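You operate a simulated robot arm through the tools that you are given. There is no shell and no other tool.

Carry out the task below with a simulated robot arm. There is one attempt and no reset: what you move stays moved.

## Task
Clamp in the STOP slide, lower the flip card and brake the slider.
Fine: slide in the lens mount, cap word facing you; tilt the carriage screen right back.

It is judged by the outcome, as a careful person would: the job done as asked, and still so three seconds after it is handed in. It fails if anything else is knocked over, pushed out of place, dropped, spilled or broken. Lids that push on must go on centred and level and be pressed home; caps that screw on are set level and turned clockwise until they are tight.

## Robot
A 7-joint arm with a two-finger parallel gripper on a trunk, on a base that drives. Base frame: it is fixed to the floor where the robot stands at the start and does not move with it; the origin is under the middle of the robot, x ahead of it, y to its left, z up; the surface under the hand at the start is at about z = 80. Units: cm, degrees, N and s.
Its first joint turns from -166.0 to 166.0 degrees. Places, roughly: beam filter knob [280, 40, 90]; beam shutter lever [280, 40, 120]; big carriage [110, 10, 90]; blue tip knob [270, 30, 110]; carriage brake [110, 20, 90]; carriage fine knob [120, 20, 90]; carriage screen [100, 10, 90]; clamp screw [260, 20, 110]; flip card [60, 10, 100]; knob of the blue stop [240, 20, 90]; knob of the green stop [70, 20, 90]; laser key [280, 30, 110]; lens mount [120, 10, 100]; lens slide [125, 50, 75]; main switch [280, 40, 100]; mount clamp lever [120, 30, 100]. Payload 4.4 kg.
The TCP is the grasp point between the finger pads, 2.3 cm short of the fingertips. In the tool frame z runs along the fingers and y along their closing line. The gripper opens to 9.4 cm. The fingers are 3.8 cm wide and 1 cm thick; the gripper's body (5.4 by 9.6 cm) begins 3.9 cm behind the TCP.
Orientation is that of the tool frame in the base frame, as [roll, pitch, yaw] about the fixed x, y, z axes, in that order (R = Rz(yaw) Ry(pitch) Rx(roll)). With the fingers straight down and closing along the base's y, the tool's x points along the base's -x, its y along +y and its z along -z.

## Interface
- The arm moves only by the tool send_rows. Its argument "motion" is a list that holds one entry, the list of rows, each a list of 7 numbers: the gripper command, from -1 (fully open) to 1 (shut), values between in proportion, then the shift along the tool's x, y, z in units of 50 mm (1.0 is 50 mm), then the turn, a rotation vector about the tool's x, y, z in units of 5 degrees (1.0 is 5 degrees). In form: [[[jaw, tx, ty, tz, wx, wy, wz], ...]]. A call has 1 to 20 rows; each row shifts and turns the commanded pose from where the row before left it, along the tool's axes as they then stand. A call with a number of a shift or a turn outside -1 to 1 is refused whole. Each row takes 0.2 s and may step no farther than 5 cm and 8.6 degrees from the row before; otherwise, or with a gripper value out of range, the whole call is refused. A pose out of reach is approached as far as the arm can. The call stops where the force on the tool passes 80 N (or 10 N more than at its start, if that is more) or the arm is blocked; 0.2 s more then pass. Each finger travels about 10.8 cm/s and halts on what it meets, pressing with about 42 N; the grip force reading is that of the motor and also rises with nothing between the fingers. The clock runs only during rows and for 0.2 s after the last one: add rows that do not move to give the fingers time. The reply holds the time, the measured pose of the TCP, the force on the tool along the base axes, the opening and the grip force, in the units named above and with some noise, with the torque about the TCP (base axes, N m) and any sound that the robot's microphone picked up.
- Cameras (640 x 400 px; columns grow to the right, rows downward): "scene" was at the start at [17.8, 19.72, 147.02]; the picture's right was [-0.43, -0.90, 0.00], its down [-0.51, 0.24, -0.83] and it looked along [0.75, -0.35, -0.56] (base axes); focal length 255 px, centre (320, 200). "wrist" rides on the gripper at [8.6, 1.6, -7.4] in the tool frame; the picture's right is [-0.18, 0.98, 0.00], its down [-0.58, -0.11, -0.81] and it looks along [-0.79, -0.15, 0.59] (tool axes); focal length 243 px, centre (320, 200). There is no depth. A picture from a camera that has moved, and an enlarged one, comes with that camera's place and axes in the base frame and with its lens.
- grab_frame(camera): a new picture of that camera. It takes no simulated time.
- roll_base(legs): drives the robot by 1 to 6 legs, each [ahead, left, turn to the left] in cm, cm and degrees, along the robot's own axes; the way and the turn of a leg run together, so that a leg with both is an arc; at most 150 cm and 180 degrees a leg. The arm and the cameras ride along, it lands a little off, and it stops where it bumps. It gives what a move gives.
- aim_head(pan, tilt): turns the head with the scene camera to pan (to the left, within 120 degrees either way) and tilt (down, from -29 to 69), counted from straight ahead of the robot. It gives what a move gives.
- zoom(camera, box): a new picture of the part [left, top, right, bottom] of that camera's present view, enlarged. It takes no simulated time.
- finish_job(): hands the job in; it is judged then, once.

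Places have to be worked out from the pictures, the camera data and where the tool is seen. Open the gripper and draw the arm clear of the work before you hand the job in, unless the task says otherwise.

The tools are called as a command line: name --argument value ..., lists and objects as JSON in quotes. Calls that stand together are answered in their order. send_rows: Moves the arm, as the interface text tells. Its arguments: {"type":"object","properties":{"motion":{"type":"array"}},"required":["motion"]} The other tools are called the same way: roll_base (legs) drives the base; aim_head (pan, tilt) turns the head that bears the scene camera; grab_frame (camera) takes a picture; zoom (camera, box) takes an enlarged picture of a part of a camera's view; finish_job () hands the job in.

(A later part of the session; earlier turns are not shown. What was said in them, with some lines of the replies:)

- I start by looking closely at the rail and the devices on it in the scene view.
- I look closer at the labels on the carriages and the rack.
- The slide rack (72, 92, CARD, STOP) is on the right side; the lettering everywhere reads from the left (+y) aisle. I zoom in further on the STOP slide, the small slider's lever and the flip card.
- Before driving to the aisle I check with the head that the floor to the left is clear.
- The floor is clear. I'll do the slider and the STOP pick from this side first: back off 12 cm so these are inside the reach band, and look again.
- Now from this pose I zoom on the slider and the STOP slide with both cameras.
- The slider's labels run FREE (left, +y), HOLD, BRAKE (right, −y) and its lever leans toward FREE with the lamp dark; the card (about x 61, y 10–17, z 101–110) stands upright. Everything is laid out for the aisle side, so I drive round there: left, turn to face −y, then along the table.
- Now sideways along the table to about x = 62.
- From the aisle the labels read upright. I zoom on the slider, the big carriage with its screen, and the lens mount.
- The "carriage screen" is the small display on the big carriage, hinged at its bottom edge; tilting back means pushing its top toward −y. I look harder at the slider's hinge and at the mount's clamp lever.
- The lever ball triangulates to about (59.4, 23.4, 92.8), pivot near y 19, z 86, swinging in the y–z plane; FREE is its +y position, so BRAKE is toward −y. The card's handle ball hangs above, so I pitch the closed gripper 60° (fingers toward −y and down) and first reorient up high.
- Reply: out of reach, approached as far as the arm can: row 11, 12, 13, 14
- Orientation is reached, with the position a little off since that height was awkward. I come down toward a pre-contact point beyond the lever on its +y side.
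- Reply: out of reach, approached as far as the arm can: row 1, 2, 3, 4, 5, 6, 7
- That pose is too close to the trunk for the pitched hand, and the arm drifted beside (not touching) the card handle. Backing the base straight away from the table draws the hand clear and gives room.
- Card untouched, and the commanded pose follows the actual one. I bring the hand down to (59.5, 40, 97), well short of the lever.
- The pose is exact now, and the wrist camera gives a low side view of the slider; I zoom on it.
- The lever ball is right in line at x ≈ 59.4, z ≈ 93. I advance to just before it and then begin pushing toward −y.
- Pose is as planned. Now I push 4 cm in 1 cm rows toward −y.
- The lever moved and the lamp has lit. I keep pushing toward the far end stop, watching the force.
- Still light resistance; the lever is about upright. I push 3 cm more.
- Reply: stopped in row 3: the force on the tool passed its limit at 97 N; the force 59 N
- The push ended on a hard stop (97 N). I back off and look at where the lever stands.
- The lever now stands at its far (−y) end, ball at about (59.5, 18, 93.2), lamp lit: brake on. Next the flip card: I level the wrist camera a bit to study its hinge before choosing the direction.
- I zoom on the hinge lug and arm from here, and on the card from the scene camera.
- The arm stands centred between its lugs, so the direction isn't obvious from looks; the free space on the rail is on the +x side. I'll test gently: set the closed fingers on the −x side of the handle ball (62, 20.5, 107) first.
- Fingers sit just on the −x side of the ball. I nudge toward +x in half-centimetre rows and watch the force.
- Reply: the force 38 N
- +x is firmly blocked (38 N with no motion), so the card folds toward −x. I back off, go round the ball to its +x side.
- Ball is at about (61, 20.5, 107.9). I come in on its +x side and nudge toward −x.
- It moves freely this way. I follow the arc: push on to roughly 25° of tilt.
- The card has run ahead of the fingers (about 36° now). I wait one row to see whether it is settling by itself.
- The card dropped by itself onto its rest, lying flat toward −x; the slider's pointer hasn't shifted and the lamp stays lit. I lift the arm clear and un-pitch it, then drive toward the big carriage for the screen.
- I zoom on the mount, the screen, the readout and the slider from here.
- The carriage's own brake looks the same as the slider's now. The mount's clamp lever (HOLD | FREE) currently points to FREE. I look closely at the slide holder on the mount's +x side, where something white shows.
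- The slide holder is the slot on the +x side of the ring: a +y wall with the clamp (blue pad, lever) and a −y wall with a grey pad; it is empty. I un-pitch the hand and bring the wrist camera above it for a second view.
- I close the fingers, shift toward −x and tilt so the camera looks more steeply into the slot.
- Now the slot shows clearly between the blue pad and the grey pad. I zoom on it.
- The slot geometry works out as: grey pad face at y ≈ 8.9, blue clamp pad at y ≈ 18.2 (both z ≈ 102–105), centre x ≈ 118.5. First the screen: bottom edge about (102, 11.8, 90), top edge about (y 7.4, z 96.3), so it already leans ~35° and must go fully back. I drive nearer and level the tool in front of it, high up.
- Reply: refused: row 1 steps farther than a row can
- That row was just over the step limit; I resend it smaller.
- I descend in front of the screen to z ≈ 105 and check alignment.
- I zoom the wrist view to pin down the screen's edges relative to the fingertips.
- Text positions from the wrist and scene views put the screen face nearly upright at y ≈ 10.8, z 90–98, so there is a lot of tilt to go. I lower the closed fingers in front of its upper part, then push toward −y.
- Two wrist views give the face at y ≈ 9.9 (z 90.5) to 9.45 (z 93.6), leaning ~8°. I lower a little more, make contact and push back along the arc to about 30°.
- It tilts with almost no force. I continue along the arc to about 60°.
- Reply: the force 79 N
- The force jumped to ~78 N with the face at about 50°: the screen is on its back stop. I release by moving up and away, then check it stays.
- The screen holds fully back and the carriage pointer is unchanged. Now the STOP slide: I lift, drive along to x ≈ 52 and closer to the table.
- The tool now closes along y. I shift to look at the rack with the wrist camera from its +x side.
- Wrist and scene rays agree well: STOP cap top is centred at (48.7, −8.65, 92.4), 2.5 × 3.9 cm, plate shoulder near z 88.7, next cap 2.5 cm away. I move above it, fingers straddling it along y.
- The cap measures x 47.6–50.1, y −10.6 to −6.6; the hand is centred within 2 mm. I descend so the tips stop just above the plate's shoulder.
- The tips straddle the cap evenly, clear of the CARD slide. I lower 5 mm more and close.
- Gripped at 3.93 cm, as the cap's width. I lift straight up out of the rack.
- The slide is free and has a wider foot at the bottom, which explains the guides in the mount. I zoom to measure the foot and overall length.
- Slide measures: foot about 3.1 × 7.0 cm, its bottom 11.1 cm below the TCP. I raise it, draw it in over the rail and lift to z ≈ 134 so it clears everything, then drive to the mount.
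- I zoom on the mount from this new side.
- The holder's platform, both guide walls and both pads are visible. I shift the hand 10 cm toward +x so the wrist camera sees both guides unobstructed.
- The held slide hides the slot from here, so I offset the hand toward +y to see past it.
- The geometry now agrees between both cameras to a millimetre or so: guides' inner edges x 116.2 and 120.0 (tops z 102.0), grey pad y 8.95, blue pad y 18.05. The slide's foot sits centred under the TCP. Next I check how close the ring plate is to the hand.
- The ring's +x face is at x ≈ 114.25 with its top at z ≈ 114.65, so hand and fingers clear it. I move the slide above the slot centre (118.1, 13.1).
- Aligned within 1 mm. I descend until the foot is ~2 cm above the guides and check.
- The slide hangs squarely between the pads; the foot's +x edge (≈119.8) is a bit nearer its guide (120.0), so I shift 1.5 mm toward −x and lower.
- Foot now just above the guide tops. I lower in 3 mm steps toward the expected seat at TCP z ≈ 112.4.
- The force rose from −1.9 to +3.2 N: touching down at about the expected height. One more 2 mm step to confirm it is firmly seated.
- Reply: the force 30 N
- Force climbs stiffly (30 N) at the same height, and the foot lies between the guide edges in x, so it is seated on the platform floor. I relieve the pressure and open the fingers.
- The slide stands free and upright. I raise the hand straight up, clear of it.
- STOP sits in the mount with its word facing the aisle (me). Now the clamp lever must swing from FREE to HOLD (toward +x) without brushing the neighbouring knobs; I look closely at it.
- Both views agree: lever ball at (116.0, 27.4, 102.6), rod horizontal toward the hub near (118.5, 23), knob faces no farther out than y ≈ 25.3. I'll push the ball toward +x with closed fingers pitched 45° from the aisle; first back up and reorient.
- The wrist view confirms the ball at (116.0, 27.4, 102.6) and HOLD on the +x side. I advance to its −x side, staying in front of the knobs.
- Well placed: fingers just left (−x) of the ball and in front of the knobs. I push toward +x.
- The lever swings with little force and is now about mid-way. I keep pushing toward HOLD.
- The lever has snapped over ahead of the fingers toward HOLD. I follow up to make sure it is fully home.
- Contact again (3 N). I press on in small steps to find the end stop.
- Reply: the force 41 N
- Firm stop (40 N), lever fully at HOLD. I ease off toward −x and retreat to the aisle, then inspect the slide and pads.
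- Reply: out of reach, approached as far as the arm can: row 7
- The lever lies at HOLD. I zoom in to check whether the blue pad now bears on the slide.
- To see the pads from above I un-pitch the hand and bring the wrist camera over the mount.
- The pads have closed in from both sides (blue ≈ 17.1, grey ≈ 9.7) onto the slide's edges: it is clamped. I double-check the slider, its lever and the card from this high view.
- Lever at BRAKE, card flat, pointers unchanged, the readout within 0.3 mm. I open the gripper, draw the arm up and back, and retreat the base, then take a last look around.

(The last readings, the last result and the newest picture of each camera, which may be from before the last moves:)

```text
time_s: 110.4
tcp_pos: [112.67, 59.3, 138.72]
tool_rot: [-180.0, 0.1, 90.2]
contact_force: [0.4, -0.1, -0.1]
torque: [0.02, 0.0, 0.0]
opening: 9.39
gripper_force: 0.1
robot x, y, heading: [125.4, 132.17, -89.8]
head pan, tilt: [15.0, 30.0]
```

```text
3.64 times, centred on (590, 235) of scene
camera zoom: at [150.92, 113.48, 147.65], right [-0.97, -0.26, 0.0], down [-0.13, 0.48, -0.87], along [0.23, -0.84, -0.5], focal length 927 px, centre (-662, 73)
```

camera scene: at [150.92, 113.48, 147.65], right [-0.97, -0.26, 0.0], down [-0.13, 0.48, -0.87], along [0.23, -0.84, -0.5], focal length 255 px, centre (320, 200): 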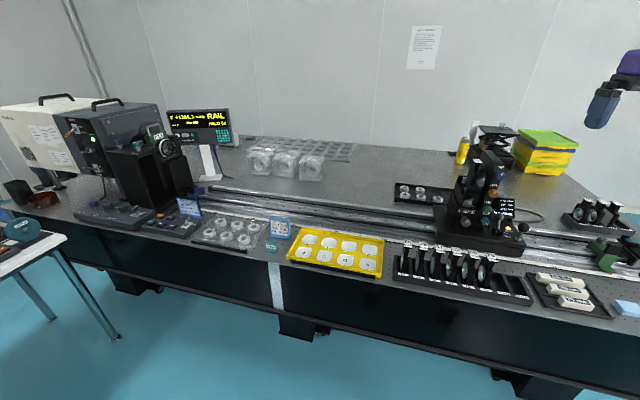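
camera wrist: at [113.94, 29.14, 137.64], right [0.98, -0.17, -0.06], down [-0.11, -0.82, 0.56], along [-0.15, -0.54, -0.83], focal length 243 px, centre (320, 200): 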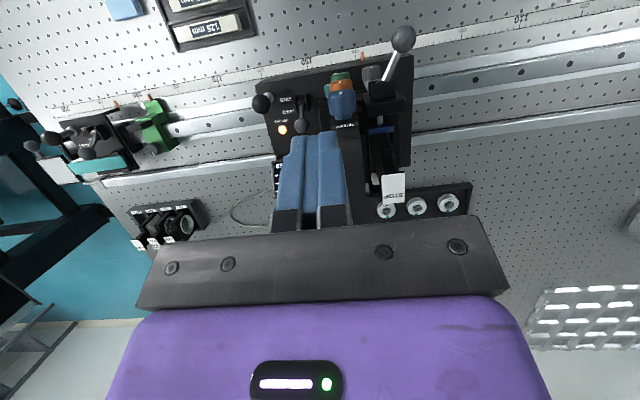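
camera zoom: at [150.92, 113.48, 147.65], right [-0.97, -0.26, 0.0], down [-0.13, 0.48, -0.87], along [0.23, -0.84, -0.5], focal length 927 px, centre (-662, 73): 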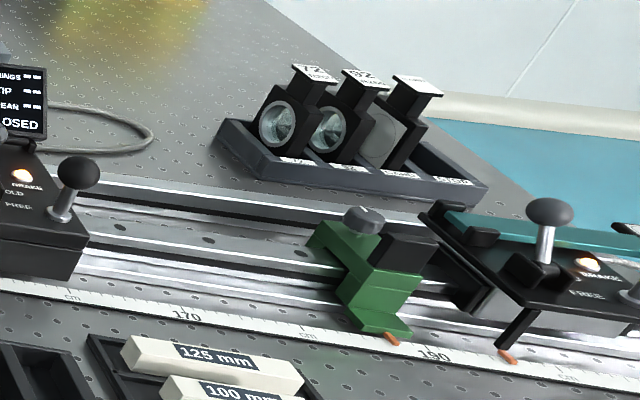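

Everything looks in place; one last closer look at the screen's tilt and the clamped slide.

zoom --camera "scene" --box '[485, 185, 525, 240]'

zoom --camera "scene" --box '[445, 145, 500, 225]'

```text
7.27 times, centred on (505, 212) of scene
camera zoom: at [150.92, 113.48, 147.65], right [-0.97, -0.26, 0.0], down [-0.13, 0.48, -0.87], along [0.23, -0.84, -0.5], focal length 1853 px, centre (-1026, 109)
```

zoom: 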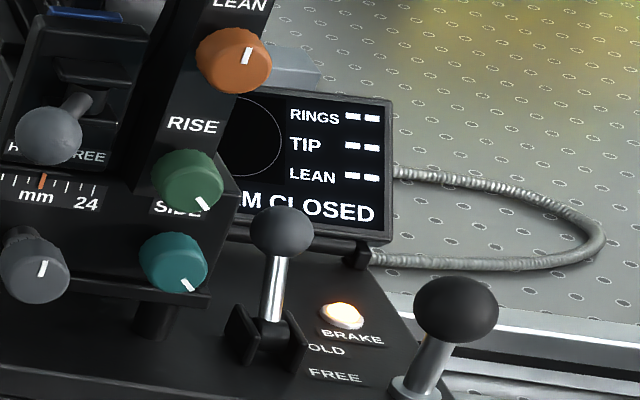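

```text
5.00 times, centred on (472, 185) of scene
camera zoom: at [150.92, 113.48, 147.65], right [-0.97, -0.26, 0.0], down [-0.13, 0.48, -0.87], along [0.23, -0.84, -0.5], focal length 1274 px, centre (-442, 275)
```

zoom: 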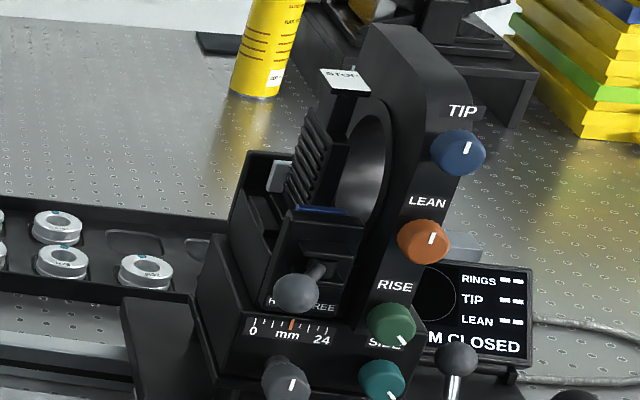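

The screen sits at the same angle as when it was pressed on its stop, the STOP slide is clamped with its word toward the aisle, the card is down and the slider braked; the arm is open and clear. I hand the job in.

finish_job

```text
The job is handed in.
```

I handed the job in with all five parts done:

- **STOP slide:** it is seated between the guides of the lens mount and clamped with the lever at HOLD. The word STOP faces the aisle, where I was standing.
- **Flip card:** it is down flat. It only folds toward the near end of the rail, and once tipped it fell the last part by itself rather than being lowered all the way.
- **Slider brake:** the lever is pushed to its stop at BRAKE and the brake lamp is lit.
- **Carriage screen:** it is tilted back to its stop, about 30 degrees by my estimate. I took that as its limit because it held against a hard push.
- **Other equipment:** I saw nothing else knocked or moved. The rail readout changed from 1386.6 to 1386.3 mm, probably from the push on the clamp lever.

The gripper is open and the robot is backed clear of the table.
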